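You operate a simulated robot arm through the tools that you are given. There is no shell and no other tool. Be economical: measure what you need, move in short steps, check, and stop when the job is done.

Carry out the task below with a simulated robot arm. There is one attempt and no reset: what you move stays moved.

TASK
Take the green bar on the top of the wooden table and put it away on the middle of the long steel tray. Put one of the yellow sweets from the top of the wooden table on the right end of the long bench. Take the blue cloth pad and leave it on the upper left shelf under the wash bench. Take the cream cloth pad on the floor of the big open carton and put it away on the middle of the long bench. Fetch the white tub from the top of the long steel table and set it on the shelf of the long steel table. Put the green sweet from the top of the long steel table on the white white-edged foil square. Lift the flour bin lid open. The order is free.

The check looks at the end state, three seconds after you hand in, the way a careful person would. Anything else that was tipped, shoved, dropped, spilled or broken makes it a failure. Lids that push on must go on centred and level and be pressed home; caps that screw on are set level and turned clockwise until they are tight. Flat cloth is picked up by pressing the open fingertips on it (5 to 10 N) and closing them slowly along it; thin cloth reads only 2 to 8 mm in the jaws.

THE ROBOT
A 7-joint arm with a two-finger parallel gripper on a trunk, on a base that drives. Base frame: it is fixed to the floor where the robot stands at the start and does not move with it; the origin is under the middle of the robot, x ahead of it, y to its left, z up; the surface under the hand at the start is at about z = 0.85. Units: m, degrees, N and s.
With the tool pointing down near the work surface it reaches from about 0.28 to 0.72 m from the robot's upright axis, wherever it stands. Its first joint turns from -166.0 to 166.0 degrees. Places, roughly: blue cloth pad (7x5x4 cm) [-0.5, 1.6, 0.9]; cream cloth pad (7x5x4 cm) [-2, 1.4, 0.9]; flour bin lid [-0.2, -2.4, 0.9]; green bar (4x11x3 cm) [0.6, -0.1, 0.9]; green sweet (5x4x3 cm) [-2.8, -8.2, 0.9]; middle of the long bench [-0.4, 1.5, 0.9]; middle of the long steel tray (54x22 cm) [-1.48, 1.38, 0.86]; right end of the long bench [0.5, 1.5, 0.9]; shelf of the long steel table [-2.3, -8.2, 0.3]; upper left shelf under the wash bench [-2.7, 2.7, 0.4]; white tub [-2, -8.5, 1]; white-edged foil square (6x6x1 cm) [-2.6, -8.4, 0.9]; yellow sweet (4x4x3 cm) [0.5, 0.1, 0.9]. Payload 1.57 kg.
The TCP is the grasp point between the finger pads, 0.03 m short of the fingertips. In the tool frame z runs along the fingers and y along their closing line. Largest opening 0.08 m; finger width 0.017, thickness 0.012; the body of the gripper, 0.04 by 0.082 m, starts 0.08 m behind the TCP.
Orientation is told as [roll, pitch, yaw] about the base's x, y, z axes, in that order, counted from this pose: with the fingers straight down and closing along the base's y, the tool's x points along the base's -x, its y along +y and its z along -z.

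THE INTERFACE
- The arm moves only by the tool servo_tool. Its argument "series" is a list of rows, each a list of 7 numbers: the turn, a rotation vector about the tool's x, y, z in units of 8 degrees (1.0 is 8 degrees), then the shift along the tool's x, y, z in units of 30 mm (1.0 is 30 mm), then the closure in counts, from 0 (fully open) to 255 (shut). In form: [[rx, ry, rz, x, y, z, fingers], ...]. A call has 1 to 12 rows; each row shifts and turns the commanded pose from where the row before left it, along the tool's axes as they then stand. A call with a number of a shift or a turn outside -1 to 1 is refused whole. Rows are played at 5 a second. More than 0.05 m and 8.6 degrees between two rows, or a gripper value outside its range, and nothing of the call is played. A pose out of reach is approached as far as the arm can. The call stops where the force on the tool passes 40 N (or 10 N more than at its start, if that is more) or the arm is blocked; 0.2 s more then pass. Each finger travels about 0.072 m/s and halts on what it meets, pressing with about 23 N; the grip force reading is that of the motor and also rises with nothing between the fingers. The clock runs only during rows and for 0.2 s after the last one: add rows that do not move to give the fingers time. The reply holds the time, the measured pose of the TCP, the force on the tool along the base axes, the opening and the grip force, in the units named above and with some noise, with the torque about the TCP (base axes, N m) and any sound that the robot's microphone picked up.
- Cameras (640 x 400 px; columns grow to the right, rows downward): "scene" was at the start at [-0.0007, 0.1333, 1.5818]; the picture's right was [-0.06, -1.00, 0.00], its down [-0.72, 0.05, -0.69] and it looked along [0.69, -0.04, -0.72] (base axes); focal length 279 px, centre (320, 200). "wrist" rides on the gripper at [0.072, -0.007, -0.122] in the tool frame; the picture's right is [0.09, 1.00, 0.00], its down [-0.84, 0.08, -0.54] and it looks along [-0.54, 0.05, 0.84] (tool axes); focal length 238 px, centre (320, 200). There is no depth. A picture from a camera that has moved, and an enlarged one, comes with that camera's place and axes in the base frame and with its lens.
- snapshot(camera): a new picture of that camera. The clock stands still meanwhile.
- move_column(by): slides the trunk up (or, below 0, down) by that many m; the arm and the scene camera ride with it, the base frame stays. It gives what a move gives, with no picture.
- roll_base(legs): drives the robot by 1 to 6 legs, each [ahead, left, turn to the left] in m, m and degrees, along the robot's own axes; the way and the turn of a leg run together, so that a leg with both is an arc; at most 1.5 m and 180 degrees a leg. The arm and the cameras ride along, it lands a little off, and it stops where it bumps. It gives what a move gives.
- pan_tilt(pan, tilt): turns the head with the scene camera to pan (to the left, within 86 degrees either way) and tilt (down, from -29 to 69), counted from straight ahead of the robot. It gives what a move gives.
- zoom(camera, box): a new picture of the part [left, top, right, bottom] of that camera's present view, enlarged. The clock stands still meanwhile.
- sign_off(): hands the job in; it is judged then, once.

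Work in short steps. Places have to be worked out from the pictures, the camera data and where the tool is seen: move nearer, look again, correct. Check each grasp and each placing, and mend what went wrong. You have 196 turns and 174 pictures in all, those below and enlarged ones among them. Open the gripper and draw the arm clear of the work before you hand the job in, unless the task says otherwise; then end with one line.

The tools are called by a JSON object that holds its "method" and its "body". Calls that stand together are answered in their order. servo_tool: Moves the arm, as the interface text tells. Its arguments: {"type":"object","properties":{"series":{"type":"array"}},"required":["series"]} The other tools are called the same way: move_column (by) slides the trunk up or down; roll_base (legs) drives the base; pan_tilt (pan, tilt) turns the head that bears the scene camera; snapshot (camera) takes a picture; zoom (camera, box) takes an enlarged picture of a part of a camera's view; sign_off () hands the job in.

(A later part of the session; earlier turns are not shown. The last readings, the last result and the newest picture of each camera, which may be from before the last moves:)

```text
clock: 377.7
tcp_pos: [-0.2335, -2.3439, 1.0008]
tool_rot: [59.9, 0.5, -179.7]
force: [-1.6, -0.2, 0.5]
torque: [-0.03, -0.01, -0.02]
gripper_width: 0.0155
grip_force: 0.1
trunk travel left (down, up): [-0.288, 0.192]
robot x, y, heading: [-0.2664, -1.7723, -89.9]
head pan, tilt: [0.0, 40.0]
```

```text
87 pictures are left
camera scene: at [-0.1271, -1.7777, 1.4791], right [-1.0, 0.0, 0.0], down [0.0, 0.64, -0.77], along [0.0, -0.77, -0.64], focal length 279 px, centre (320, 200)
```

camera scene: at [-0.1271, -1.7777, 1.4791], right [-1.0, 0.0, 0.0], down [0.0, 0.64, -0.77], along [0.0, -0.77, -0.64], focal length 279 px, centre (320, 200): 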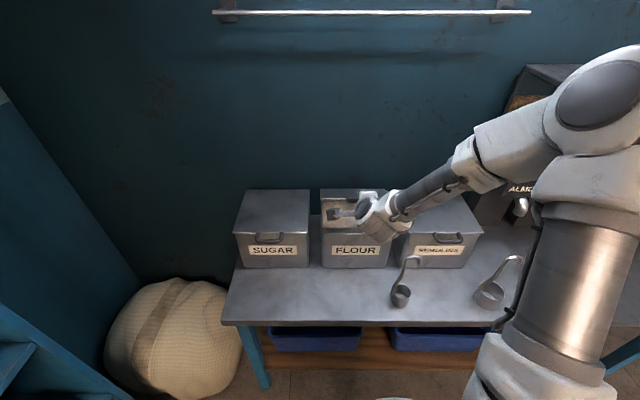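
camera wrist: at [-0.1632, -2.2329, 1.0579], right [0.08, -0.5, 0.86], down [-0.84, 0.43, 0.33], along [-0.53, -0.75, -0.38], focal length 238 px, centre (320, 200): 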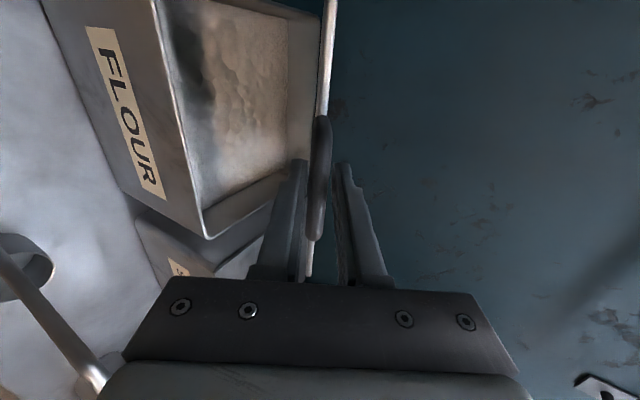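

Works well. I continue another 24°.

{"method": "servo_tool", "body": {"series": [[0.75, 0, 0, 0, 0.86, 0.045, 205], [0.75, 0, 0, 0, 0.86, 0.045, 205], [0.75, 0, 0, 0, 0.86, 0.045, 205], [0.75, 0, 0, 0, 0.86, 0.045, 205], [0, 0, 0, 0, 0, 0, 205]]}}

{"method": "snapshot", "body": {"camera": "wrist"}}

{"method": "snapshot", "body": {"camera": "scene"}}

```text
clock: 378.9
tcp_pos: [-0.2342, -2.4122, 1.0779]
tool_rot: [35.8, 0.5, -179.8]
force: [0.8, 0.4, -0.5]
torque: [0.02, 0.03, -0.07]
gripper_width: 0.0156
grip_force: 0.1
out of reach, approached as far as the arm can: row 3
trunk travel left (down, up): [-0.288, 0.192]
robot x, y, heading: [-0.269, -1.7708, -89.8]
head pan, tilt: [0.0, 40.0]
```

```text
86 pictures are left
camera wrist: at [-0.1639, -2.3325, 1.1743], right [0.09, -0.81, 0.59], down [-0.84, 0.25, 0.48], along [-0.53, -0.53, -0.66], focal length 238 px, centre (320, 200)
```

wrist: 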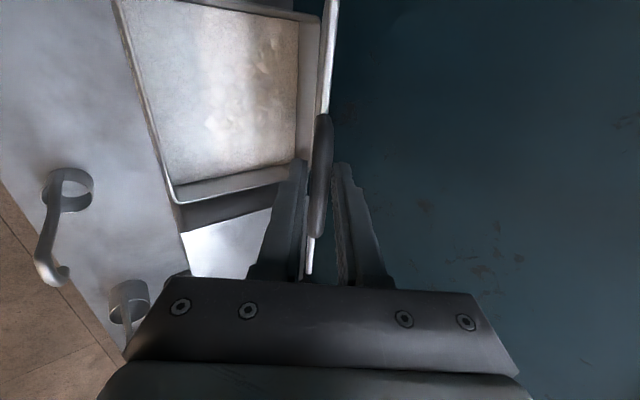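

```text
85 pictures are left
camera scene: at [-0.1271, -1.7782, 1.4791], right [-1.0, 0.0, 0.0], down [0.0, 0.64, -0.77], along [0.0, -0.77, -0.64], focal length 279 px, centre (320, 200)
```

scene: 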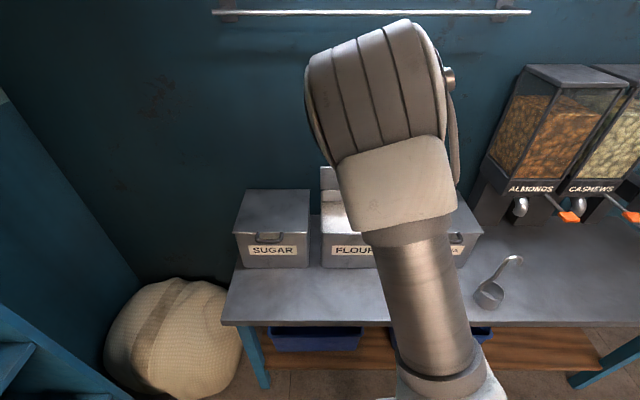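

The lid is ~55° open and still caged. To gain reach I alternate small base-forward and trunk-up moves along the arc.

{"method": "roll_base", "body": {"legs": [[0.025, 0, 0]]}}

{"method": "move_column", "body": {"by": 0.018}}

{"method": "roll_base", "body": {"legs": [[0.025, 0, 0]]}}

{"method": "snapshot", "body": {"camera": "wrist"}}

```text
clock: 379.7
tcp_pos: [-0.2322, -2.4372, 1.0771]
tool_rot: [35.9, 0.6, -179.8]
force: [0.9, -0.1, -0.3]
torque: [0.05, -0.02, -0.01]
gripper_width: 0.0157
grip_force: 0.0
trunk travel left (down, up): [-0.288, 0.192]
robot x, y, heading: [-0.2663, -1.7978, -89.8]
head pan, tilt: [0.0, 40.0]
```

```text
clock: 380.4
tcp_pos: [-0.2328, -2.4363, 1.0945]
tool_rot: [35.8, 0.6, -179.9]
force: [0.1, -0.5, 0.1]
torque: [-0.04, -0.01, 0.03]
gripper_width: 0.0153
grip_force: 0.2
trunk travel left (down, up): [-0.306, 0.174]
robot x, y, heading: [-0.2665, -1.7946, -89.9]
head pan, tilt: [0.0, 40.0]
```

```text
clock: 381.2
tcp_pos: [-0.2333, -2.4598, 1.1003]
tool_rot: [36.5, 0.6, -179.8]
force: [1.3, 11.7, 28.7]
torque: [0.1, 0.23, 0.03]
gripper_width: 0.0139
grip_force: 0.1
trunk travel left (down, up): [-0.306, 0.174]
robot x, y, heading: [-0.2664, -1.8206, -89.9]
head pan, tilt: [0.0, 40.0]
```

```text
84 pictures are left
camera wrist: at [-0.1634, -2.3791, 1.1954], right [0.09, -0.8, 0.59], down [-0.84, 0.26, 0.47], along [-0.53, -0.54, -0.65], focal length 238 px, centre (320, 200)
```

wrist: 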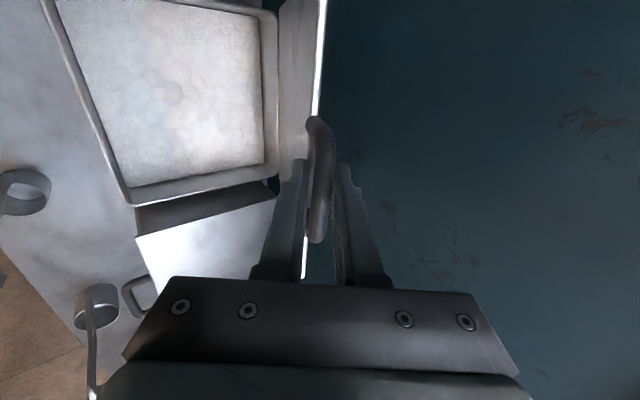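

Slight wedging (29 N) since the tool lags the lid angle. I rotate the tool by 12° in place.

{"method": "servo_tool", "body": {"series": [[0.4, 0, 0, 0, 0, -0.1, 190], [0.4, 0, 0, 0, 0, -0.1, 190], [0.4, 0, 0, 0, 0, 0, 190], [0.4, 0, 0, 0, 0, 0, 190], [0, 0, 0, 0, 0, 0, 190]]}}

{"method": "snapshot", "body": {"camera": "wrist"}}

```text
clock: 382.4
tcp_pos: [-0.2337, -2.4582, 1.1018]
tool_rot: [23.2, 0.6, -179.8]
force: [-0.3, 0.2, 0.0]
torque: [0.03, 0.04, -0.01]
gripper_width: 0.0202
grip_force: 0.1
trunk travel left (down, up): [-0.306, 0.174]
robot x, y, heading: [-0.2676, -1.8215, -89.8]
head pan, tilt: [0.0, 40.0]
```

```text
83 pictures are left
camera wrist: at [-0.1639, -2.4016, 1.2129], right [0.09, -0.91, 0.4], down [-0.84, 0.14, 0.52], along [-0.53, -0.38, -0.76], focal length 238 px, centre (320, 200)
```

wrist: 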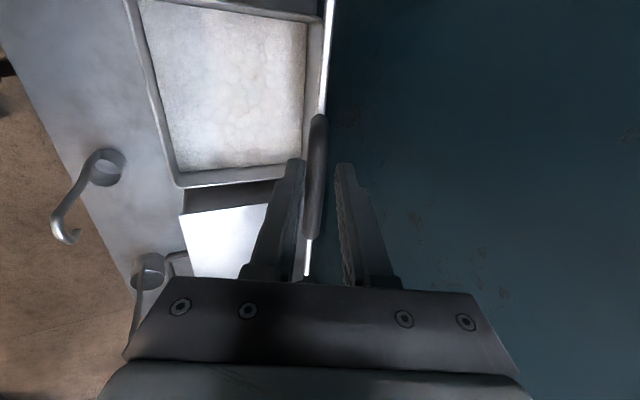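

Free again, ~67° open. I continue the arc by 18°.

{"method": "servo_tool", "body": {"series": [[0.75, 0, 0, 0, 0.86, 0.045, 190], [0.75, 0, 0, 0, 0.86, 0.045, 190], [0.75, 0, 0, 0, 0.86, 0.045, 190], [0, 0, 0, 0, 0, 0, 190]]}}

{"method": "snapshot", "body": {"camera": "wrist"}}

```text
clock: 383.4
tcp_pos: [-0.2339, -2.5277, 1.1191]
tool_rot: [5.2, 0.7, -180.0]
force: [-0.3, -0.6, -0.7]
torque: [0.04, -0.04, -0.04]
gripper_width: 0.0206
grip_force: 0.0
out of reach, approached as far as the arm can: row 3
trunk travel left (down, up): [-0.306, 0.174]
robot x, y, heading: [-0.2677, -1.8213, -89.8]
head pan, tilt: [0.0, 40.0]
```

```text
82 pictures are left
camera wrist: at [-0.1654, -2.5084, 1.2411], right [0.09, -0.99, 0.09], down [-0.84, -0.03, 0.54], along [-0.53, -0.13, -0.84], focal length 238 px, centre (320, 200)
```

wrist: 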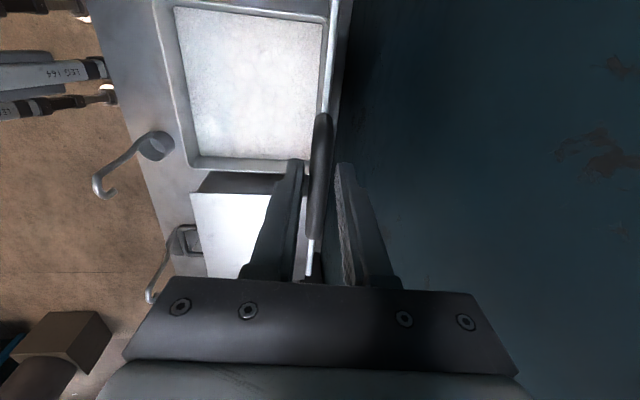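

Lid ~83° open. I open the cage to see whether the lid stays by itself.

{"method": "servo_tool", "body": {"series": [[0, 0, 0, 0, 0, 0, 130], [0, 0, 0, 0, 0, 0, 130], [0, 0, 0, 0, 0, 0, 130], [0, 0, 0, 0, 0, 0, 130]]}}

{"method": "snapshot", "body": {"camera": "wrist"}}

```text
clock: 384.4
tcp_pos: [-0.2334, -2.528, 1.1191]
tool_rot: [5.4, 0.6, -179.8]
force: [0.9, -0.3, 0.7]
torque: [-0.02, 0.01, 0.01]
gripper_width: 0.0392
grip_force: 0.0
trunk travel left (down, up): [-0.306, 0.174]
robot x, y, heading: [-0.2672, -1.82, -90.2]
head pan, tilt: [0.0, 40.0]
```

```text
81 pictures are left
camera wrist: at [-0.1645, -2.5074, 1.2423], right [0.09, -0.99, 0.09], down [-0.84, -0.03, 0.54], along [-0.53, -0.13, -0.84], focal length 238 px, centre (320, 200)
```

wrist: 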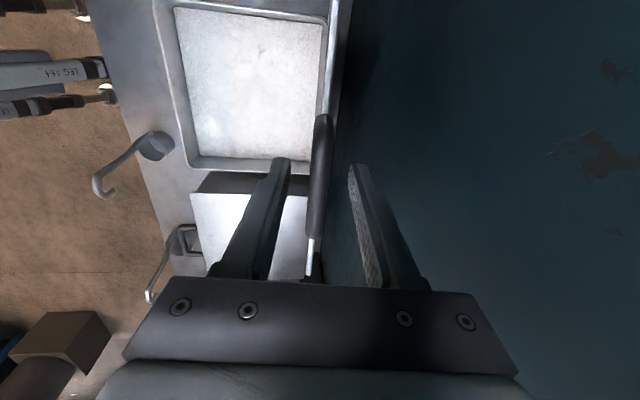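

The lid stays put on its own at ~82°. For safety I'll retreat upward, then push it a little further back with closed fingers from the front.

{"method": "servo_tool", "body": {"series": [[0, 0, 0, 0, 0, -0.9, 130], [0, 0, 0, 0, 0, -0.9, 130], [0, 0, 0, 0, -0.9, -0.3, 200], [0, 0, 0, 0, -0.9, 0, 255], [-0.8, 0, 0, 0, -0.8, 0, 255], [-0.8, 0, 0, 0, 0, 0, 255], [-0.8, 0, 0, 0, 0, 0, 255], [-0.8, 0, 0, 0, 0, 0, 255], [0, 0, 0, 0, 0, 0, 255]]}}

{"method": "snapshot", "body": {"camera": "wrist"}}

```text
clock: 386.4
tcp_pos: [-0.2335, -2.4309, 1.1733]
tool_rot: [31.1, 0.6, -179.8]
force: [0.3, 0.2, 0.2]
torque: [0.02, 0.01, 0.0]
gripper_width: 0.0001
grip_force: 21.4
out of reach, approached as far as the arm can: row 1, 2
trunk travel left (down, up): [-0.306, 0.174]
robot x, y, heading: [-0.2691, -1.8206, -89.7]
head pan, tilt: [0.0, 40.0]
```

```text
80 pictures are left
camera wrist: at [-0.1632, -2.36, 1.2745], right [0.09, -0.85, 0.51], down [-0.84, 0.21, 0.5], along [-0.53, -0.48, -0.7], focal length 238 px, centre (320, 200)
```

wrist: 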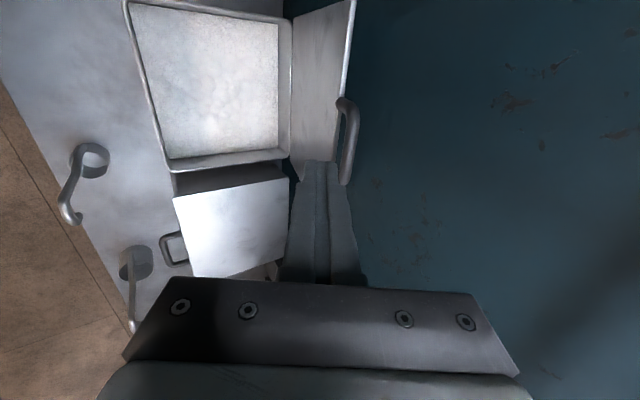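

The lid stands open. I lower the closed fingers in front of it and push gently back.

{"method": "servo_tool", "body": {"series": [[0, 0, 0, 0, -0.52, 0.86, 255], [0, 0, 0, 0, -0.52, 0.86, 255], [0, 0, 0, 0, -0.52, 0.86, 255], [0, 0, 0, 0, 0.5, 0.3, 255], [0, 0, 0, 0, 0.5, 0.3, 255], [0, 0, 0, 0, 0.5, 0.3, 255], [0, 0, 0, 0, 0.3, 0.18, 255], [0, 0, 0, 0, 0.3, 0.18, 255], [0, 0, 0, 0, 0, 0, 255]]}}

{"method": "snapshot", "body": {"camera": "wrist"}}

```text
clock: 388.4
tcp_pos: [-0.2324, -2.5049, 1.0808]
tool_rot: [31.1, 0.6, -179.8]
force: [0.3, 1.3, 0.7]
torque: [0.03, 0.04, -0.03]
gripper_width: 0.0001
grip_force: 21.4
trunk travel left (down, up): [-0.306, 0.174]
robot x, y, heading: [-0.266, -1.8218, -89.8]
head pan, tilt: [0.0, 40.0]
```

```text
79 pictures are left
camera wrist: at [-0.1622, -2.4339, 1.183], right [0.09, -0.85, 0.51], down [-0.84, 0.21, 0.5], along [-0.53, -0.48, -0.7], focal length 238 px, centre (320, 200)
```

wrist: 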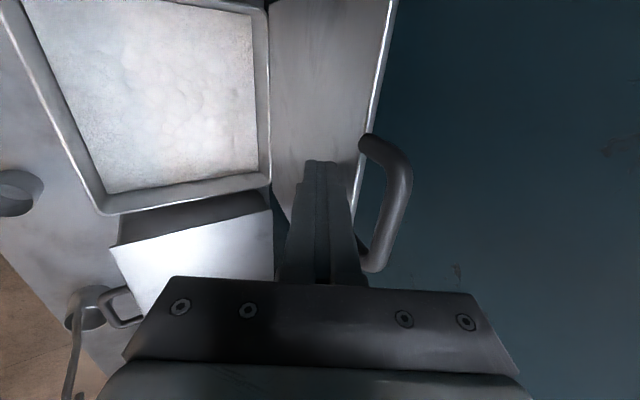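

Barely in contact. I push a bit further (up to ~3 cm), watching the force.

{"method": "servo_tool", "body": {"series": [[0, 0, 0, 0, 0.28, 0.17, 255], [0, 0, 0, 0, 0.28, 0.17, 255], [0, 0, 0, 0, 0.28, 0.17, 255], [0, 0, 0, 0, 0, 0, 255]]}}

{"method": "snapshot", "body": {"camera": "wrist"}}

```text
clock: 389.4
tcp_pos: [-0.2308, -2.5353, 1.0804]
tool_rot: [31.0, 0.5, -179.8]
force: [0.0, -0.2, 0.1]
torque: [0.0, 0.01, -0.02]
gripper_width: 0.0
grip_force: 21.1
trunk travel left (down, up): [-0.306, 0.174]
robot x, y, heading: [-0.2667, -1.8206, -89.7]
head pan, tilt: [0.0, 40.0]
```

```text
78 pictures are left
camera wrist: at [-0.1617, -2.464, 1.1831], right [0.09, -0.85, 0.51], down [-0.84, 0.21, 0.5], along [-0.53, -0.48, -0.7], focal length 238 px, centre (320, 200)
```

wrist: 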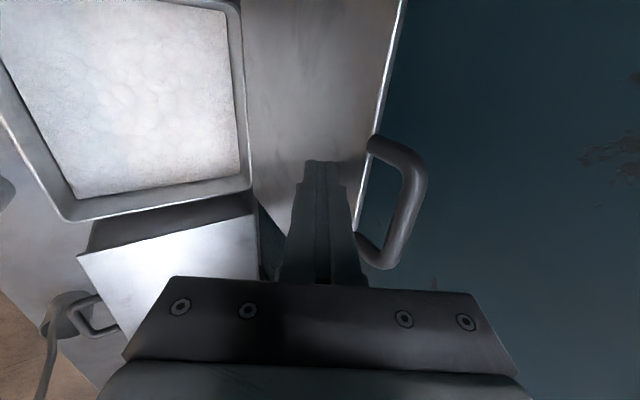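

Moving with no resistance. One more 3 cm push.

{"method": "servo_tool", "body": {"series": [[0, 0, 0, 0, 0.28, 0.17, 255], [0, 0, 0, 0, 0.28, 0.17, 255], [0, 0, 0, 0, 0.28, 0.17, 255], [0, 0, 0, 0, 0, 0, 255]]}}

{"method": "snapshot", "body": {"camera": "wrist"}}

```text
clock: 390.2
tcp_pos: [-0.2305, -2.5504, 1.0807]
tool_rot: [29.8, 0.5, -179.7]
force: [-1.2, 23.9, 12.4]
torque: [0.17, 0.03, -0.04]
gripper_width: 0.0
grip_force: 20.8
trunk travel left (down, up): [-0.306, 0.174]
robot x, y, heading: [-0.2698, -1.8205, -89.9]
head pan, tilt: [0.0, 40.0]
stopped in row 3: the force on the tool passed its limit at 50 N (the readings are from after the stop); the commanded pose is now the measured one
```

```text
77 pictures are left
camera wrist: at [-0.1621, -2.4815, 1.1846], right [0.09, -0.86, 0.5], down [-0.84, 0.2, 0.5], along [-0.53, -0.47, -0.71], focal length 238 px, centre (320, 200)
```

wrist: 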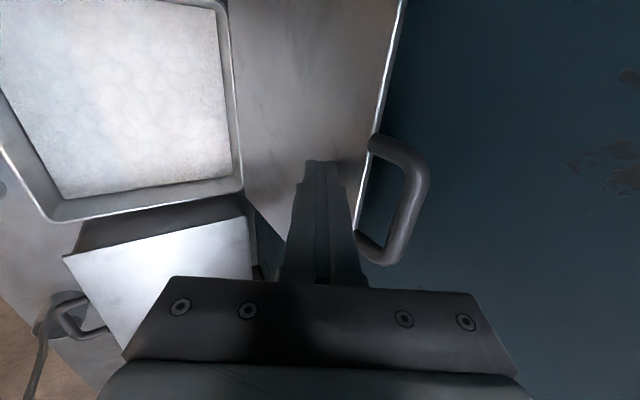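

It reached its stop. I withdraw and back the base off, then check the bin.

{"method": "servo_tool", "body": {"series": [[0, 0, 0, 0, -0.8, -0.5, 255], [0, 0, 0, 0, -0.3, -0.9, 255], [0, 0, 0, 0, -0.3, -0.9, 255], [0, 0, 0, 0, -0.3, -0.9, 255], [0, 0, 0, 0, -0.3, -0.9, 255], [0, 0, 0, 0, -0.3, -0.9, 255]]}}

{"method": "roll_base", "body": {"legs": [[-0.5, 0, 0]]}}

{"method": "snapshot", "body": {"camera": "scene"}}

```text
clock: 391.6
tcp_pos: [-0.2334, -2.4206, 1.1725]
tool_rot: [29.9, 0.6, -179.7]
force: [0.4, 0.3, 0.9]
torque: [0.03, -0.02, 0.02]
gripper_width: 0.0
grip_force: 21.5
trunk travel left (down, up): [-0.306, 0.174]
robot x, y, heading: [-0.2685, -1.8209, -89.9]
head pan, tilt: [0.0, 40.0]
```

```text
clock: 395.4
tcp_pos: [-0.2322, -1.9217, 1.1707]
tool_rot: [30.0, 0.5, -179.4]
force: [0.3, 0.2, 0.8]
torque: [-0.03, -0.01, -0.01]
gripper_width: 0.0
grip_force: 21.1
trunk travel left (down, up): [-0.306, 0.174]
robot x, y, heading: [-0.2709, -1.3234, -89.5]
head pan, tilt: [0.0, 40.0]
```

```text
76 pictures are left
camera scene: at [-0.1296, -1.3285, 1.4971], right [-1.0, -0.01, 0.0], down [-0.01, 0.64, -0.77], along [0.01, -0.77, -0.64], focal length 279 px, centre (320, 200)
```

scene: 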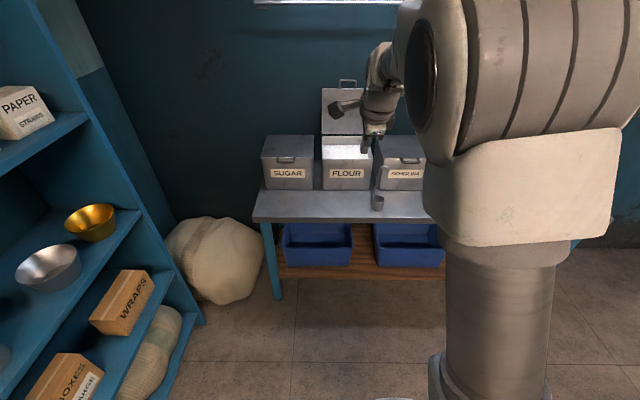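

The flour lid is open and the rest is undisturbed. I restore the arm to a compact pose and the trunk to normal height.

{"method": "servo_tool", "body": {"series": [[0.94, 0, 0, 0, 0, 0, 0], [0.94, 0, 0, 0, 0, 0, 0], [0.94, 0, 0, 0, 0, 0, 0], [0.94, 0, 0, 0, 0, 0, 0], [0, 0, 0, 0, -1, 0, 0], [0, 0, 0, 0, -1, 0, 0], [0, 0, 0, 0, -1, 0, 0], [0, 0, 0, 0, -1, 0, 0], [0, 0, 0, 0, -1, 0, 0], [0, 0, 0, 0, -1, 0, 0]]}}

{"method": "servo_tool", "body": {"series": [[0, 0, -1, 0, 0, 0, 0], [0, 0, -1, 0, 0, 0, 0], [0, 0, -1, 0, 0, 0, 0], [0, 0, -1, 0, 0, 0, 0], [0, 0, -1, 0, 0, 0, 0], [0, 0, -1, 0, 0, 0, 0], [0, 0, -1, 0, 0, 0, 0], [0, 0, -1, 0, 0, 0, 0], [0, 0, -1, 0, 0, 0, 0], [0, 0, -1, 0, 0, 0, 0], [0, 0, -1, 0, 0, 0, 0], [0, 0, -0.25, 0, 0, 0, 0]]}}

{"method": "move_column", "body": {"by": 0.094}}

```text
clock: 397.6
tcp_pos: [-0.2335, -1.7408, 1.1715]
tool_rot: [-0.1, 0.7, -179.5]
force: [-0.6, -0.5, 0.4]
torque: [0.01, -0.04, -0.01]
gripper_width: 0.08
grip_force: 0.1
trunk travel left (down, up): [-0.306, 0.174]
robot x, y, heading: [-0.2675, -1.3242, -89.7]
head pan, tilt: [0.0, 40.0]
```

```text
clock: 400.1
tcp_pos: [-0.235, -1.7423, 1.1723]
tool_rot: [0.6, 0.0, -89.2]
force: [1.0, -0.4, -1.0]
torque: [-0.01, 0.01, 0.0]
gripper_width: 0.0802
grip_force: 0.1
trunk travel left (down, up): [-0.306, 0.174]
robot x, y, heading: [-0.2727, -1.3229, -89.4]
head pan, tilt: [0.0, 40.0]
```

```text
clock: 401.4
tcp_pos: [-0.2338, -1.742, 1.2665]
tool_rot: [0.6, 0.0, -89.3]
force: [0.5, -0.2, 0.4]
torque: [0.04, -0.04, 0.02]
gripper_width: 0.08
grip_force: 0.2
trunk travel left (down, up): [-0.4, 0.08]
robot x, y, heading: [-0.2658, -1.3222, -89.5]
head pan, tilt: [0.0, 40.0]
```

I drive out of the doorway and look south.

{"method": "roll_base", "body": {"legs": [[0, -1.25, 0], [0.4, 0, 0], [0, -1.45, 0]]}}

{"method": "pan_tilt", "body": {"pan": 10, "tilt": 12}}

{"method": "snapshot", "body": {"camera": "scene"}}

```text
clock: 424.7
tcp_pos: [-2.9892, -2.1334, 1.2674]
tool_rot: [0.6, 0.1, -91.1]
force: [0.3, 0.6, 0.0]
torque: [-0.01, -0.01, -0.01]
gripper_width: 0.0802
grip_force: 0.1
trunk travel left (down, up): [-0.4, 0.08]
robot x, y, heading: [-3.0123, -1.7149, -91.1]
head pan, tilt: [0.0, 40.0]
```

```text
clock: 425.6
tcp_pos: [-2.9878, -2.1347, 1.2663]
tool_rot: [0.7, 0.0, -91.2]
force: [0.2, 1.6, 1.0]
torque: [0.0, -0.01, -0.02]
gripper_width: 0.0799
grip_force: 0.0
trunk travel left (down, up): [-0.4, 0.08]
robot x, y, heading: [-3.0101, -1.712, -91.1]
head pan, tilt: [10.0, 12.0]
```

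```text
75 pictures are left
camera scene: at [-2.8556, -1.7306, 1.6355], right [-0.99, -0.15, 0.0], down [-0.03, 0.21, -0.98], along [0.15, -0.97, -0.21], focal length 279 px, centre (320, 200)
```

scene: 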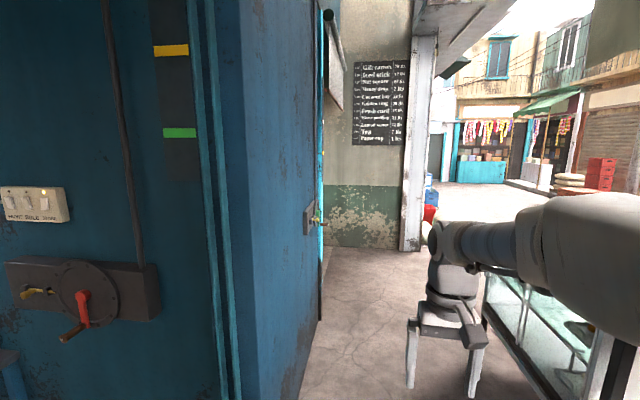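

I drive south down the lane to y≈-4.6 and look again.

{"method": "roll_base", "body": {"legs": [[1.45, 0, 1], [1.4, 0, 0]]}}

{"method": "pan_tilt", "body": {"pan": 45, "tilt": 12}}

{"method": "snapshot", "body": {"camera": "scene"}}

{"method": "pan_tilt", "body": {"pan": -10, "tilt": 12}}

{"method": "snapshot", "body": {"camera": "scene"}}

```text
clock: 444.1
tcp_pos: [-3.0332, -4.9734, 1.2658]
tool_rot: [0.5, 0.1, -91.3]
force: [0.2, 0.0, 0.2]
torque: [-0.01, 0.02, -0.01]
gripper_width: 0.0796
grip_force: 0.0
trunk travel left (down, up): [-0.4, 0.08]
robot x, y, heading: [-3.0519, -4.5515, -91.2]
head pan, tilt: [10.0, 12.0]
```

```text
clock: 445.1
tcp_pos: [-3.0345, -4.9717, 1.2656]
tool_rot: [0.7, 0.1, -91.3]
force: [0.0, 0.1, 0.8]
torque: [0.03, 0.0, 0.02]
gripper_width: 0.08
grip_force: 0.1
trunk travel left (down, up): [-0.4, 0.08]
robot x, y, heading: [-3.054, -4.5516, -91.2]
head pan, tilt: [45.0, 12.0]
```

```text
74 pictures are left
camera scene: at [-2.8491, -4.5449, 1.6355], right [-0.72, -0.69, 0.0], down [-0.14, 0.15, -0.98], along [0.67, -0.71, -0.21], focal length 279 px, centre (320, 200)
```

scene: 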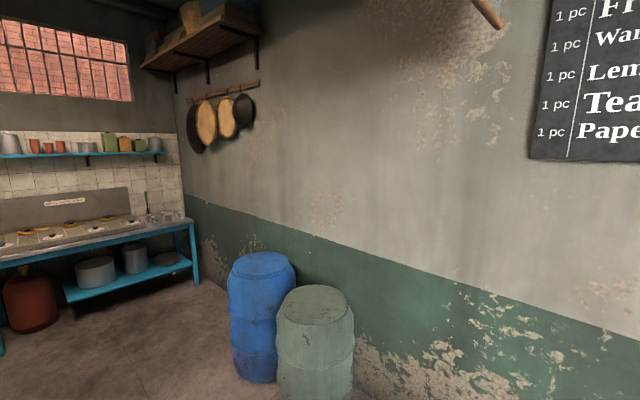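

```text
clock: 446.4
tcp_pos: [-3.0332, -4.9726, 1.2657]
tool_rot: [0.7, 0.1, -91.2]
force: [0.6, 0.9, 0.1]
torque: [-0.02, 0.04, 0.0]
gripper_width: 0.0798
grip_force: 0.1
trunk travel left (down, up): [-0.4, 0.08]
robot x, y, heading: [-3.0534, -4.5519, -91.4]
head pan, tilt: [-10.0, 12.0]
```

```text
73 pictures are left
camera scene: at [-2.9317, -4.5687, 1.6355], right [-0.98, 0.2, 0.0], down [0.04, 0.2, -0.98], along [-0.19, -0.96, -0.21], focal length 279 px, centre (320, 200)
```

scene: 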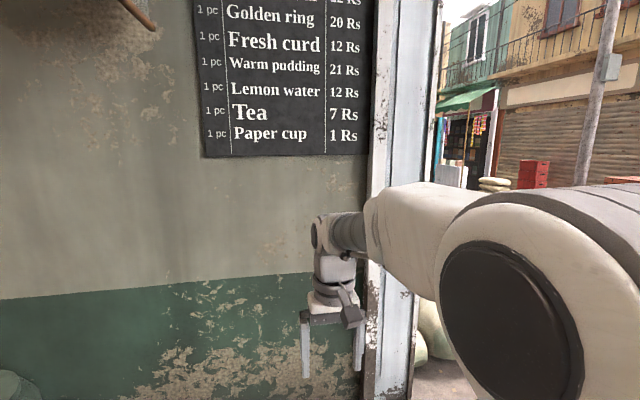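

The wall ends at x≈-3.5. I look right (west) before strafing around it.

{"method": "pan_tilt", "body": {"pan": -60, "tilt": 20}}

{"method": "snapshot", "body": {"camera": "scene"}}

{"method": "snapshot", "body": {"camera": "wrist"}}

```text
clock: 447.5
tcp_pos: [-3.0335, -4.9722, 1.2668]
tool_rot: [0.5, 0.1, -91.1]
force: [0.0, -0.3, -0.9]
torque: [0.0, 0.02, -0.02]
gripper_width: 0.0799
grip_force: 0.1
trunk travel left (down, up): [-0.4, 0.08]
robot x, y, heading: [-3.0532, -4.5528, -91.0]
head pan, tilt: [-60.0, 20.0]
```

```text
72 pictures are left
camera scene: at [-2.995, -4.522, 1.6225], right [-0.48, 0.88, 0.0], down [0.3, 0.16, -0.94], along [-0.82, -0.45, -0.34], focal length 279 px, centre (320, 200)
```

scene: 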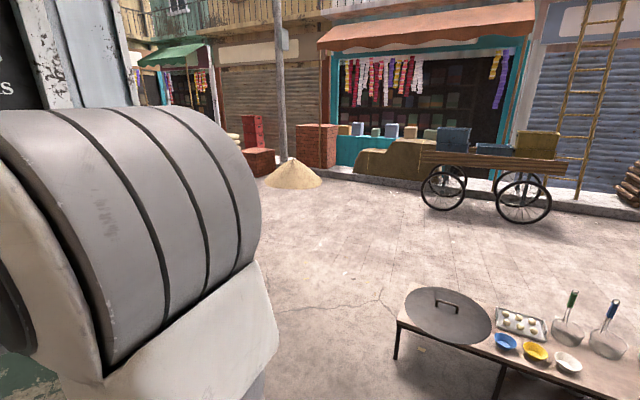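

```text
71 pictures are left
camera wrist: at [-3.0408, -4.8987, 1.389], right [1.0, 0.07, 0.01], down [0.05, -0.84, 0.54], along [0.05, -0.54, -0.84], focal length 238 px, centre (320, 200)
```

wrist: 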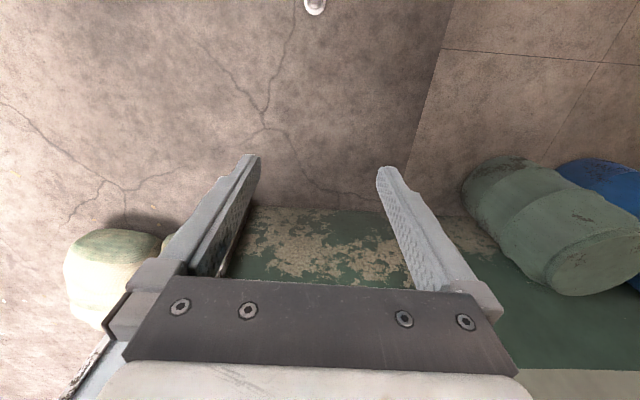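

Clear to the west. I strafe right to x≈-3.95 and look south.

{"method": "roll_base", "body": {"legs": [[0.3, -0.85, 1]]}}

{"method": "pan_tilt", "body": {"pan": 20, "tilt": 25}}

{"method": "snapshot", "body": {"camera": "scene"}}

```text
clock: 454.4
tcp_pos: [-3.8893, -5.2631, 1.2665]
tool_rot: [0.6, 0.2, -89.6]
force: [-0.6, 0.2, -0.6]
torque: [0.01, 0.01, -0.02]
gripper_width: 0.0801
grip_force: 0.0
trunk travel left (down, up): [-0.4, 0.08]
robot x, y, heading: [-3.9218, -4.8427, -89.8]
head pan, tilt: [-60.0, 20.0]
```

```text
clock: 455.9
tcp_pos: [-3.8893, -5.2633, 1.2665]
tool_rot: [0.6, 0.1, -89.7]
force: [0.2, 0.1, 0.4]
torque: [0.03, -0.02, -0.01]
gripper_width: 0.0802
grip_force: 0.1
trunk travel left (down, up): [-0.4, 0.08]
robot x, y, heading: [-3.9236, -4.8433, -89.7]
head pan, tilt: [20.0, 25.0]
```

```text
70 pictures are left
camera scene: at [-3.7508, -4.8515, 1.6144], right [-0.94, -0.34, 0.0], down [-0.15, 0.4, -0.91], along [0.31, -0.85, -0.42], focal length 279 px, centre (320, 200)
```

scene: 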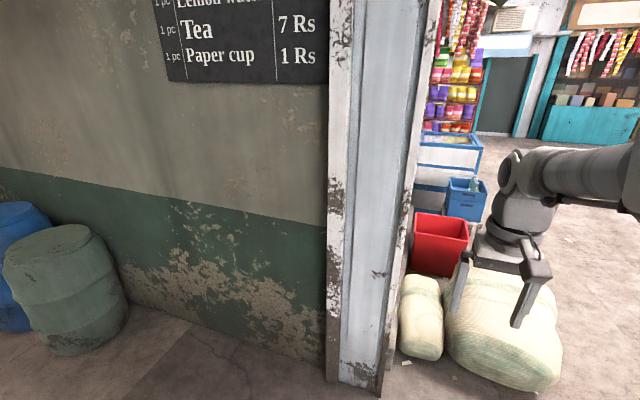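

Sacks occupy x≈-3.8…-4.75 beyond the pillar. I go around them at x≈-5.3.

{"method": "roll_base", "body": {"legs": [[0.42, 0, 0], [0, -1.4, 0], [1.0, 0, 0]]}}

{"method": "pan_tilt", "body": {"pan": 45, "tilt": 20}}

{"method": "snapshot", "body": {"camera": "scene"}}

```text
clock: 475.9
tcp_pos: [-5.2647, -6.7034, 1.266]
tool_rot: [0.6, 0.1, -89.1]
force: [-0.6, 0.1, -0.1]
torque: [-0.01, 0.01, 0.01]
gripper_width: 0.0802
grip_force: 0.0
trunk travel left (down, up): [-0.4, 0.08]
robot x, y, heading: [-5.3026, -6.2844, -89.1]
head pan, tilt: [20.0, 25.0]
```

```text
clock: 476.8
tcp_pos: [-5.2641, -6.7028, 1.2658]
tool_rot: [0.5, 0.1, -89.1]
force: [0.4, 0.1, -0.4]
torque: [-0.04, 0.01, -0.01]
gripper_width: 0.0798
grip_force: 0.0
trunk travel left (down, up): [-0.4, 0.08]
robot x, y, heading: [-5.3027, -6.2859, -89.3]
head pan, tilt: [45.0, 20.0]
```

```text
69 pictures are left
camera scene: at [-5.0962, -6.2677, 1.6225], right [-0.7, -0.72, 0.0], down [-0.25, 0.24, -0.94], along [0.67, -0.66, -0.34], focal length 279 px, centre (320, 200)
```

scene: 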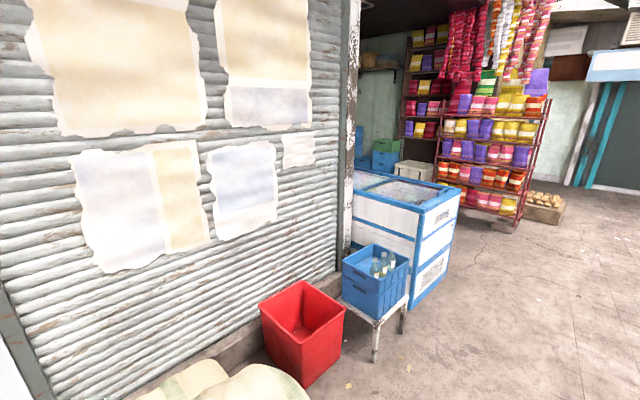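

The table must be inside this shop; entrance seems beyond the freezer (y≈-9 to -10). I drive on south and look left.

{"method": "roll_base", "body": {"legs": [[1.45, 0, -0.8], [1.4, 0, 0]]}}

{"method": "pan_tilt", "body": {"pan": 80, "tilt": 18}}

{"method": "snapshot", "body": {"camera": "scene"}}

```text
clock: 495.4
tcp_pos: [-5.3231, -9.5654, 1.2652]
tool_rot: [0.6, 0.1, -91.9]
force: [-0.4, -0.6, 0.1]
torque: [0.01, 0.0, -0.01]
gripper_width: 0.0801
grip_force: 0.0
trunk travel left (down, up): [-0.4, 0.08]
robot x, y, heading: [-5.3392, -9.1479, -92.1]
head pan, tilt: [45.0, 20.0]
```

```text
clock: 496.4
tcp_pos: [-5.3236, -9.5662, 1.2671]
tool_rot: [0.7, 0.1, -91.9]
force: [1.0, -0.4, 0.2]
torque: [0.0, 0.0, 0.03]
gripper_width: 0.08
grip_force: 0.0
trunk travel left (down, up): [-0.4, 0.08]
robot x, y, heading: [-5.3437, -9.1452, -92.0]
head pan, tilt: [80.0, 18.0]
```

```text
68 pictures are left
camera scene: at [-5.1065, -9.0918, 1.6258], right [-0.21, -0.98, 0.0], down [-0.3, 0.06, -0.95], along [0.93, -0.2, -0.31], focal length 279 px, centre (320, 200)
```

scene: 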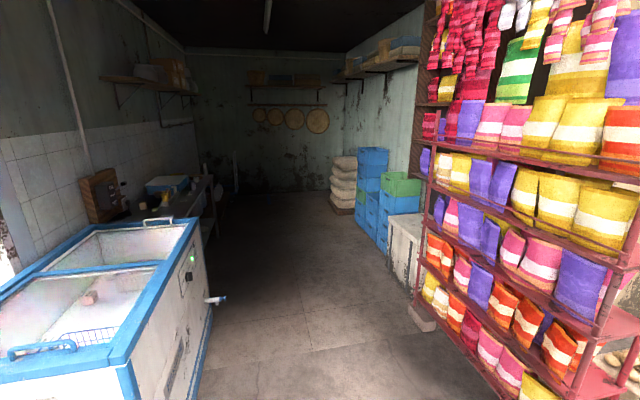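

The steel table is inside along the left wall. I drive in along y≈-9.4.

{"method": "roll_base", "body": {"legs": [[0.25, 0, 0], [0, 0, 92], [1.45, 0, 0], [1.3, 0, 0]]}}

{"method": "pan_tilt", "body": {"pan": 70, "tilt": 30}}

{"method": "snapshot", "body": {"camera": "scene"}}

```text
clock: 521.1
tcp_pos: [-2.2194, -9.321, 1.2659]
tool_rot: [0.6, 0.0, 1.4]
force: [0.2, 0.3, -0.4]
torque: [-0.01, 0.0, -0.01]
gripper_width: 0.08
grip_force: 0.0
trunk travel left (down, up): [-0.4, 0.08]
robot x, y, heading: [-2.645, -9.3605, 0.9]
head pan, tilt: [80.0, 18.0]
```

```text
clock: 521.9
tcp_pos: [-2.2207, -9.3194, 1.2666]
tool_rot: [0.6, 0.1, 1.4]
force: [-0.2, -0.6, 0.3]
torque: [0.0, 0.03, 0.0]
gripper_width: 0.08
grip_force: 0.0
trunk travel left (down, up): [-0.4, 0.08]
robot x, y, heading: [-2.6405, -9.3563, 1.2]
head pan, tilt: [70.0, 30.0]
```

```text
67 pictures are left
camera scene: at [-2.6932, -9.1379, 1.6065], right [0.95, -0.32, 0.0], down [-0.16, -0.47, -0.87], along [0.28, 0.82, -0.5], focal length 279 px, centre (320, 200)
```

scene: 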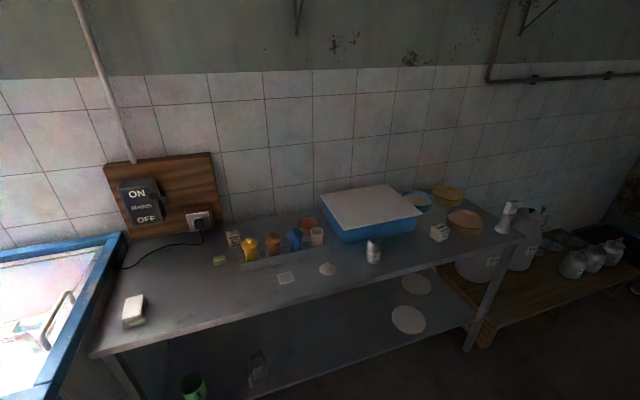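

I turn to face the table and look closely at it.

{"method": "roll_base", "body": {"legs": [[0, 0, 89]]}}

{"method": "pan_tilt", "body": {"pan": -10, "tilt": 35}}

{"method": "zoom", "body": {"camera": "scene", "box": [100, 100, 500, 350]}}

```text
clock: 527.4
tcp_pos: [-2.6689, -8.9391, 1.267]
tool_rot: [0.6, 0.1, 90.1]
force: [-0.2, 0.0, 0.1]
torque: [0.0, 0.01, 0.0]
gripper_width: 0.0799
grip_force: 0.0
trunk travel left (down, up): [-0.4, 0.08]
robot x, y, heading: [-2.6384, -9.3609, 90.1]
head pan, tilt: [70.0, 30.0]
```

```text
clock: 528.9
tcp_pos: [-2.6705, -8.9408, 1.2674]
tool_rot: [0.6, 0.1, 90.0]
force: [0.4, 0.4, 0.6]
torque: [0.01, 0.04, 0.05]
gripper_width: 0.0799
grip_force: 0.1
trunk travel left (down, up): [-0.4, 0.08]
robot x, y, heading: [-2.6391, -9.3609, 89.8]
head pan, tilt: [-10.0, 35.0]
```

```text
1.60 times, centred on (300, 225) of scene
camera zoom: at [-2.7641, -9.355, 1.5987], right [0.98, -0.17, 0.0], down [-0.1, -0.56, -0.82], along [0.14, 0.81, -0.57], focal length 446 px, centre (352, 160)
```

zoom: 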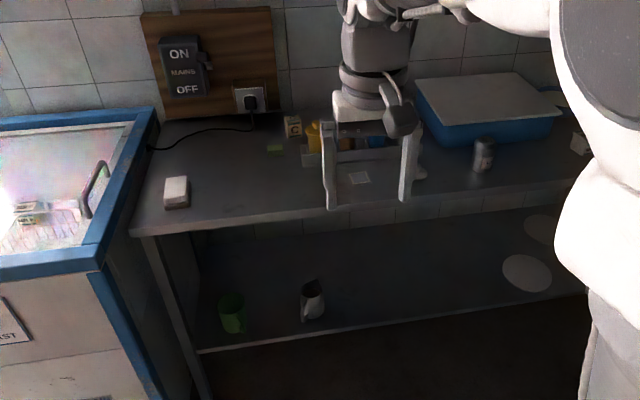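

Green sweet ≈(-2.80,-8.225), foil square ≈(-2.58,-8.385). I drive nearer and look with the wrist camera.

{"method": "roll_base", "body": {"legs": [[0.42, 0.05, 0]]}}

{"method": "servo_tool", "body": {"series": [[0, 0, 0, -0.5, 0.4, 0.7, 0], [0, 0, 0, -0.5, 0.4, 0.7, 0], [0, 0, 0, -0.5, 0.4, 0.7, 0], [0, 0, 0, -0.5, 0.4, 0.7, 0], [0, 0, 0, 0, 0, 0, 0]]}}

{"method": "snapshot", "body": {"camera": "wrist"}}

{"method": "snapshot", "body": {"camera": "scene"}}

```text
clock: 532.2
tcp_pos: [-2.7197, -8.5224, 1.2662]
tool_rot: [0.6, 0.1, 90.2]
force: [0.2, 0.0, -0.5]
torque: [0.0, 0.02, 0.01]
gripper_width: 0.08
grip_force: 0.1
trunk travel left (down, up): [-0.4, 0.08]
robot x, y, heading: [-2.6866, -8.9403, 90.3]
head pan, tilt: [-10.0, 35.0]
```

```text
clock: 533.4
tcp_pos: [-2.7712, -8.4642, 1.1811]
tool_rot: [0.6, 0.1, 90.2]
force: [-0.5, -0.5, -0.1]
torque: [-0.05, 0.03, 0.03]
gripper_width: 0.0799
grip_force: 0.0
trunk travel left (down, up): [-0.4, 0.08]
robot x, y, heading: [-2.6887, -8.9423, 90.1]
head pan, tilt: [-10.0, 35.0]
```

```text
65 pictures are left
camera wrist: at [-2.7644, -8.5332, 1.304], right [-1.0, -0.1, 0.01], down [-0.07, 0.84, 0.54], along [-0.06, 0.54, -0.84], focal length 238 px, centre (320, 200)
```

wrist: 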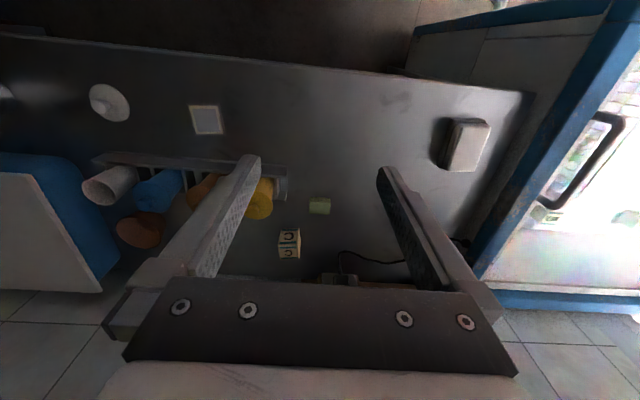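

```text
64 pictures are left
camera scene: at [-2.8143, -8.9365, 1.5987], right [0.99, -0.17, 0.0], down [-0.1, -0.57, -0.82], along [0.14, 0.81, -0.57], focal length 279 px, centre (320, 200)
```

scene: 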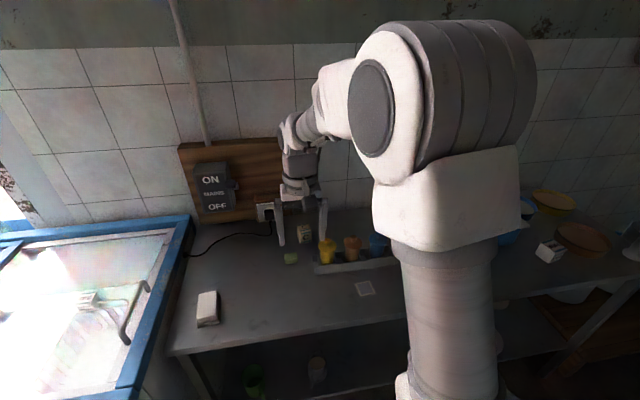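

Sweet at (-2.797,-8.241), foil at (-2.57,-8.40). I advance 6 cm and hover over the sweet.

{"method": "roll_base", "body": {"legs": [[0.06, 0, 0]]}}

{"method": "servo_tool", "body": {"series": [[0, 0, 0, -0.9, 0.145, 0.9, 0], [0, 0, 0, -0.9, 0.145, 0.9, 0], [0, 0, 0, -0.9, 0.145, 0.9, 0], [0, 0, 0, -0.9, 0.145, 0.9, 0], [0, 0, 0, -0.9, 0.145, 0.9, 0], [0, 0, 0, -0.9, 0.145, 0.9, 0], [0, 0, 0, 0, 0, 0.6, 0], [0, 0, 0, 0, 0, 0, 0]]}}

{"method": "snapshot", "body": {"camera": "wrist"}}

```text
clock: 534.4
tcp_pos: [-2.7716, -8.4049, 1.182]
tool_rot: [0.6, 0.1, 90.3]
force: [-0.2, 0.3, 0.3]
torque: [0.01, 0.01, 0.02]
gripper_width: 0.0801
grip_force: 0.0
trunk travel left (down, up): [-0.4, 0.08]
robot x, y, heading: [-2.6878, -8.8848, 90.1]
head pan, tilt: [-10.0, 35.0]
```

```text
clock: 536.2
tcp_pos: [-2.7989, -8.2419, 1.0011]
tool_rot: [0.6, 0.1, 90.2]
force: [0.5, -0.4, 0.7]
torque: [0.03, 0.01, 0.04]
gripper_width: 0.0801
grip_force: 0.1
trunk travel left (down, up): [-0.4, 0.08]
robot x, y, heading: [-2.6847, -8.8818, 90.3]
head pan, tilt: [-10.0, 35.0]
```

```text
63 pictures are left
camera wrist: at [-2.7924, -8.312, 1.1237], right [-1.0, -0.1, 0.01], down [-0.07, 0.84, 0.54], along [-0.06, 0.54, -0.84], focal length 238 px, centre (320, 200)
```

wrist: 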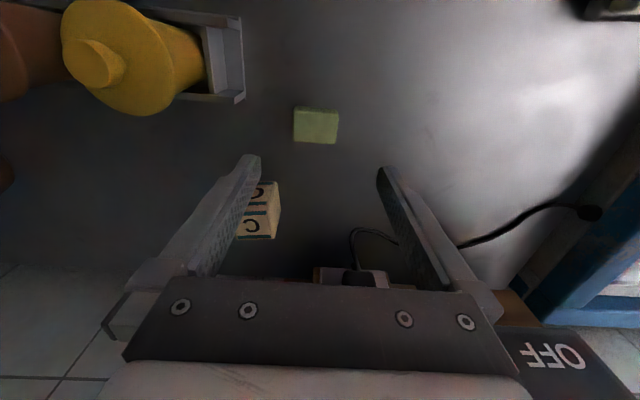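

Well centred. I descend and grip.

{"method": "servo_tool", "body": {"series": [[0, 0, 0, 0, 0, 0.9, 0], [0, 0, 0, 0, 0, 0.9, 0], [0, 0, 0, 0, 0, 0.9, 0], [0, 0, 0, 0, 0, 0.8, 0], [0, 0, 0, 0, 0, 0.25, 0], [0, 0, 0, 0, 0, 0, 60], [0, 0, 0, 0, 0, 0, 120], [0, 0, 0, 0, 0, 0, 255], [0, 0, 0, 0, 0, 0, 255], [0, 0, 0, 0, 0, 0, 255], [0, 0, 0, 0, 0, 0, 255]]}}

```text
clock: 538.6
tcp_pos: [-2.7999, -8.2424, 0.8905]
tool_rot: [0.7, -0.1, 90.2]
force: [15.3, 3.4, 15.6]
torque: [0.09, -0.96, 0.1]
gripper_width: 0.0449
grip_force: 23.1
trunk travel left (down, up): [-0.4, 0.08]
robot x, y, heading: [-2.6915, -8.8814, 90.1]
head pan, tilt: [-10.0, 35.0]
```

Gripped at 45 mm. I lift straight up and check.

{"method": "servo_tool", "body": {"series": [[0, 0, 0, 0, 0, -0.4, 255], [0, 0, 0, 0, 0, -0.9, 255], [0, 0, 0, 0, 0, -0.9, 255], [0, 0, 0, 0, 0, -0.9, 255], [0, 0, 0, 0, 0, -0.9, 255], [0, 0, 0, 0, 0, 0, 255]]}}

{"method": "snapshot", "body": {"camera": "wrist"}}

```text
clock: 540.0
tcp_pos: [-2.8006, -8.2436, 1.0092]
tool_rot: [0.6, 0.3, 90.2]
force: [0.2, 0.2, 0.3]
torque: [-0.01, -0.02, -0.02]
gripper_width: 0.045
grip_force: 23.5
trunk travel left (down, up): [-0.4, 0.08]
robot x, y, heading: [-2.688, -8.883, 90.1]
head pan, tilt: [-10.0, 35.0]
```

```text
62 pictures are left
camera wrist: at [-2.7927, -8.3129, 1.1327], right [-1.0, -0.1, 0.01], down [-0.07, 0.84, 0.54], along [-0.06, 0.54, -0.84], focal length 238 px, centre (320, 200)
```

wrist: 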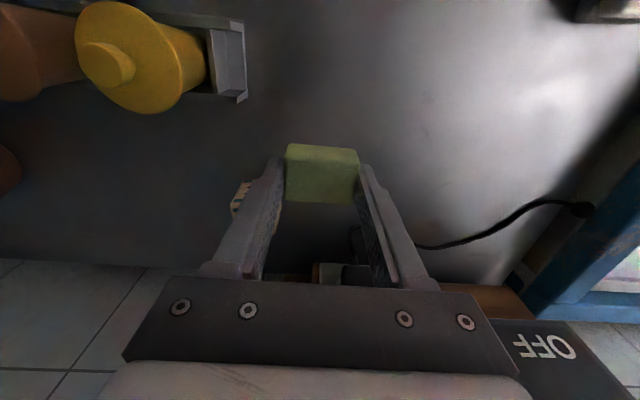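

Sweet held. I move back then right, over the foil square, and view.

{"method": "servo_tool", "body": {"series": [[0, 0, 0, 0.8, 0, -0.3, 255], [0, 0, 0, 0.8, 0, -0.3, 255], [0, 0, 0, 0.8, 0, 0, 255], [0, 0, 0, 0.8, -0.5, 0, 255], [0, 0, 0, 0.8, -0.8, 0, 255], [0, 0, 0, 0.8, -0.8, 0, 255], [0, 0, 0, 0.4, -0.9, 0, 255], [0, 0, 0, 0, -0.9, 0, 255], [0, 0, 0, 0, -0.9, 0, 255], [0, 0, 0, 0, -0.9, 0, 255], [0, 0, 0, 0, 0, 0, 255]]}}

{"method": "snapshot", "body": {"camera": "wrist"}}

{"method": "snapshot", "body": {"camera": "scene"}}

```text
clock: 542.4
tcp_pos: [-2.6281, -8.3984, 1.0267]
tool_rot: [0.5, 0.2, 90.3]
force: [-0.1, -0.5, 0.5]
torque: [-0.02, -0.02, 0.01]
gripper_width: 0.0448
grip_force: 23.0
trunk travel left (down, up): [-0.4, 0.08]
robot x, y, heading: [-2.6916, -8.8861, 90.2]
head pan, tilt: [-10.0, 35.0]
```

```text
61 pictures are left
camera wrist: at [-2.6206, -8.4673, 1.148], right [-1.0, -0.1, 0.01], down [-0.07, 0.84, 0.54], along [-0.06, 0.54, -0.84], focal length 238 px, centre (320, 200)
```

wrist: 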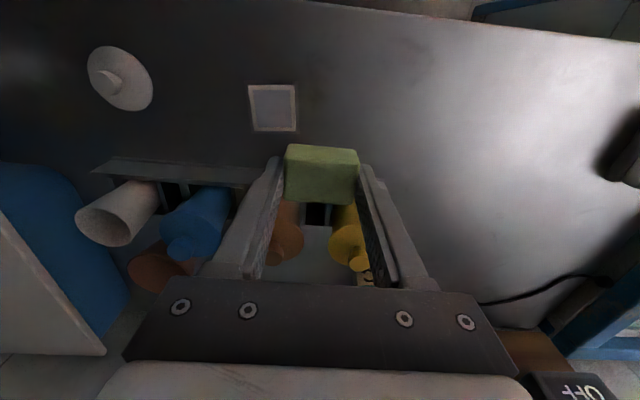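

```text
60 pictures are left
camera scene: at [-2.8142, -8.877, 1.5987], right [0.99, -0.17, 0.0], down [-0.1, -0.56, -0.82], along [0.14, 0.81, -0.57], focal length 279 px, centre (320, 200)
```

scene: 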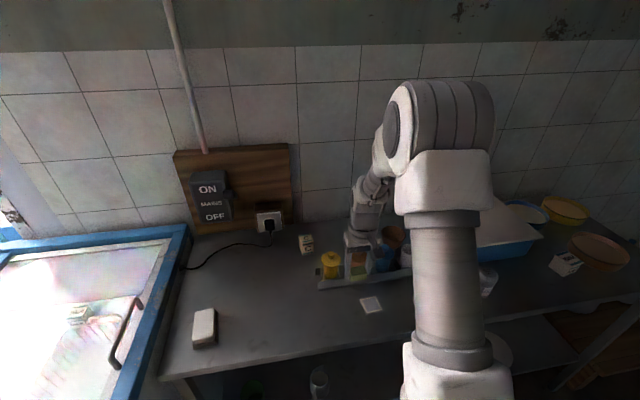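

Foil centre ≈(-2.574,-8.403). I align and lower to contact.

{"method": "servo_tool", "body": {"series": [[0, 0, 0, 0.1, -0.9, 0, 255], [0, 0, 0, 0.07, -0.9, 0, 255], [0, 0, 0, 0, 0, 0.9, 255], [0, 0, 0, 0, 0, 0.9, 255], [0, 0, 0, 0, 0, 0.9, 255], [0, 0, 0, 0, 0, 0.9, 255], [0, 0, 0, 0, 0, 0.3, 255], [0, 0, 0, 0, 0, 0, 255]]}}

{"method": "snapshot", "body": {"camera": "wrist"}}

```text
clock: 544.2
tcp_pos: [-2.5746, -8.4024, 0.9084]
tool_rot: [0.6, 0.1, 90.2]
force: [-0.3, -0.2, -0.6]
torque: [-0.03, -0.01, -0.03]
gripper_width: 0.0449
grip_force: 22.9
trunk travel left (down, up): [-0.4, 0.08]
robot x, y, heading: [-2.6915, -8.8808, 90.1]
head pan, tilt: [-10.0, 35.0]
```

```text
59 pictures are left
camera wrist: at [-2.568, -8.472, 1.0308], right [-1.0, -0.1, 0.01], down [-0.07, 0.84, 0.54], along [-0.06, 0.54, -0.84], focal length 238 px, centre (320, 200)
```

wrist: 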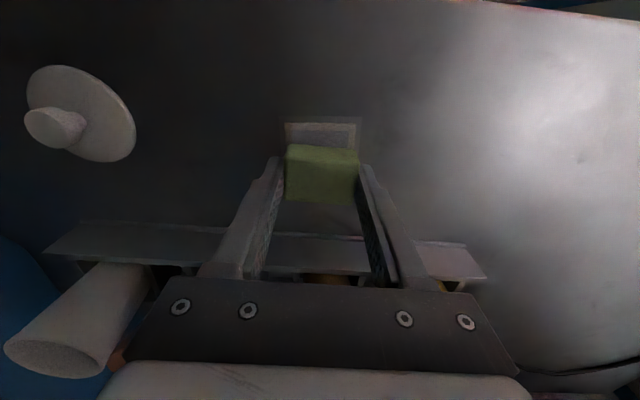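

Well aligned on the foil. Lower gently to contact.

{"method": "servo_tool", "body": {"series": [[0, 0, 0, 0, 0, 0.15, 255], [0, 0, 0, 0, 0, 0.15, 255], [0, 0, 0, 0, 0, 0.1, 255], [0, 0, 0, 0, 0, 0, 255]]}}

```text
clock: 545.2
tcp_pos: [-2.5743, -8.403, 0.895]
tool_rot: [0.5, 0.2, 90.2]
force: [-0.5, -0.2, -0.2]
torque: [-0.01, 0.0, -0.03]
gripper_width: 0.0449
grip_force: 22.9
trunk travel left (down, up): [-0.4, 0.08]
robot x, y, heading: [-2.6893, -8.8804, 90.4]
head pan, tilt: [-10.0, 35.0]
```

{"method": "servo_tool", "body": {"series": [[0, 0, 0, 0, 0, 0.1, 255], [0, 0, 0, 0, 0, 0.08, 255], [0, 0, 0, 0, 0, 0, 255]]}}

```text
clock: 546.0
tcp_pos: [-2.5743, -8.4022, 0.8922]
tool_rot: [0.6, 0.0, 90.1]
force: [0.8, -0.5, 15.0]
torque: [-0.04, -0.26, 0.02]
gripper_width: 0.0451
grip_force: 23.0
trunk travel left (down, up): [-0.4, 0.08]
robot x, y, heading: [-2.6885, -8.883, 89.8]
head pan, tilt: [-10.0, 35.0]
```

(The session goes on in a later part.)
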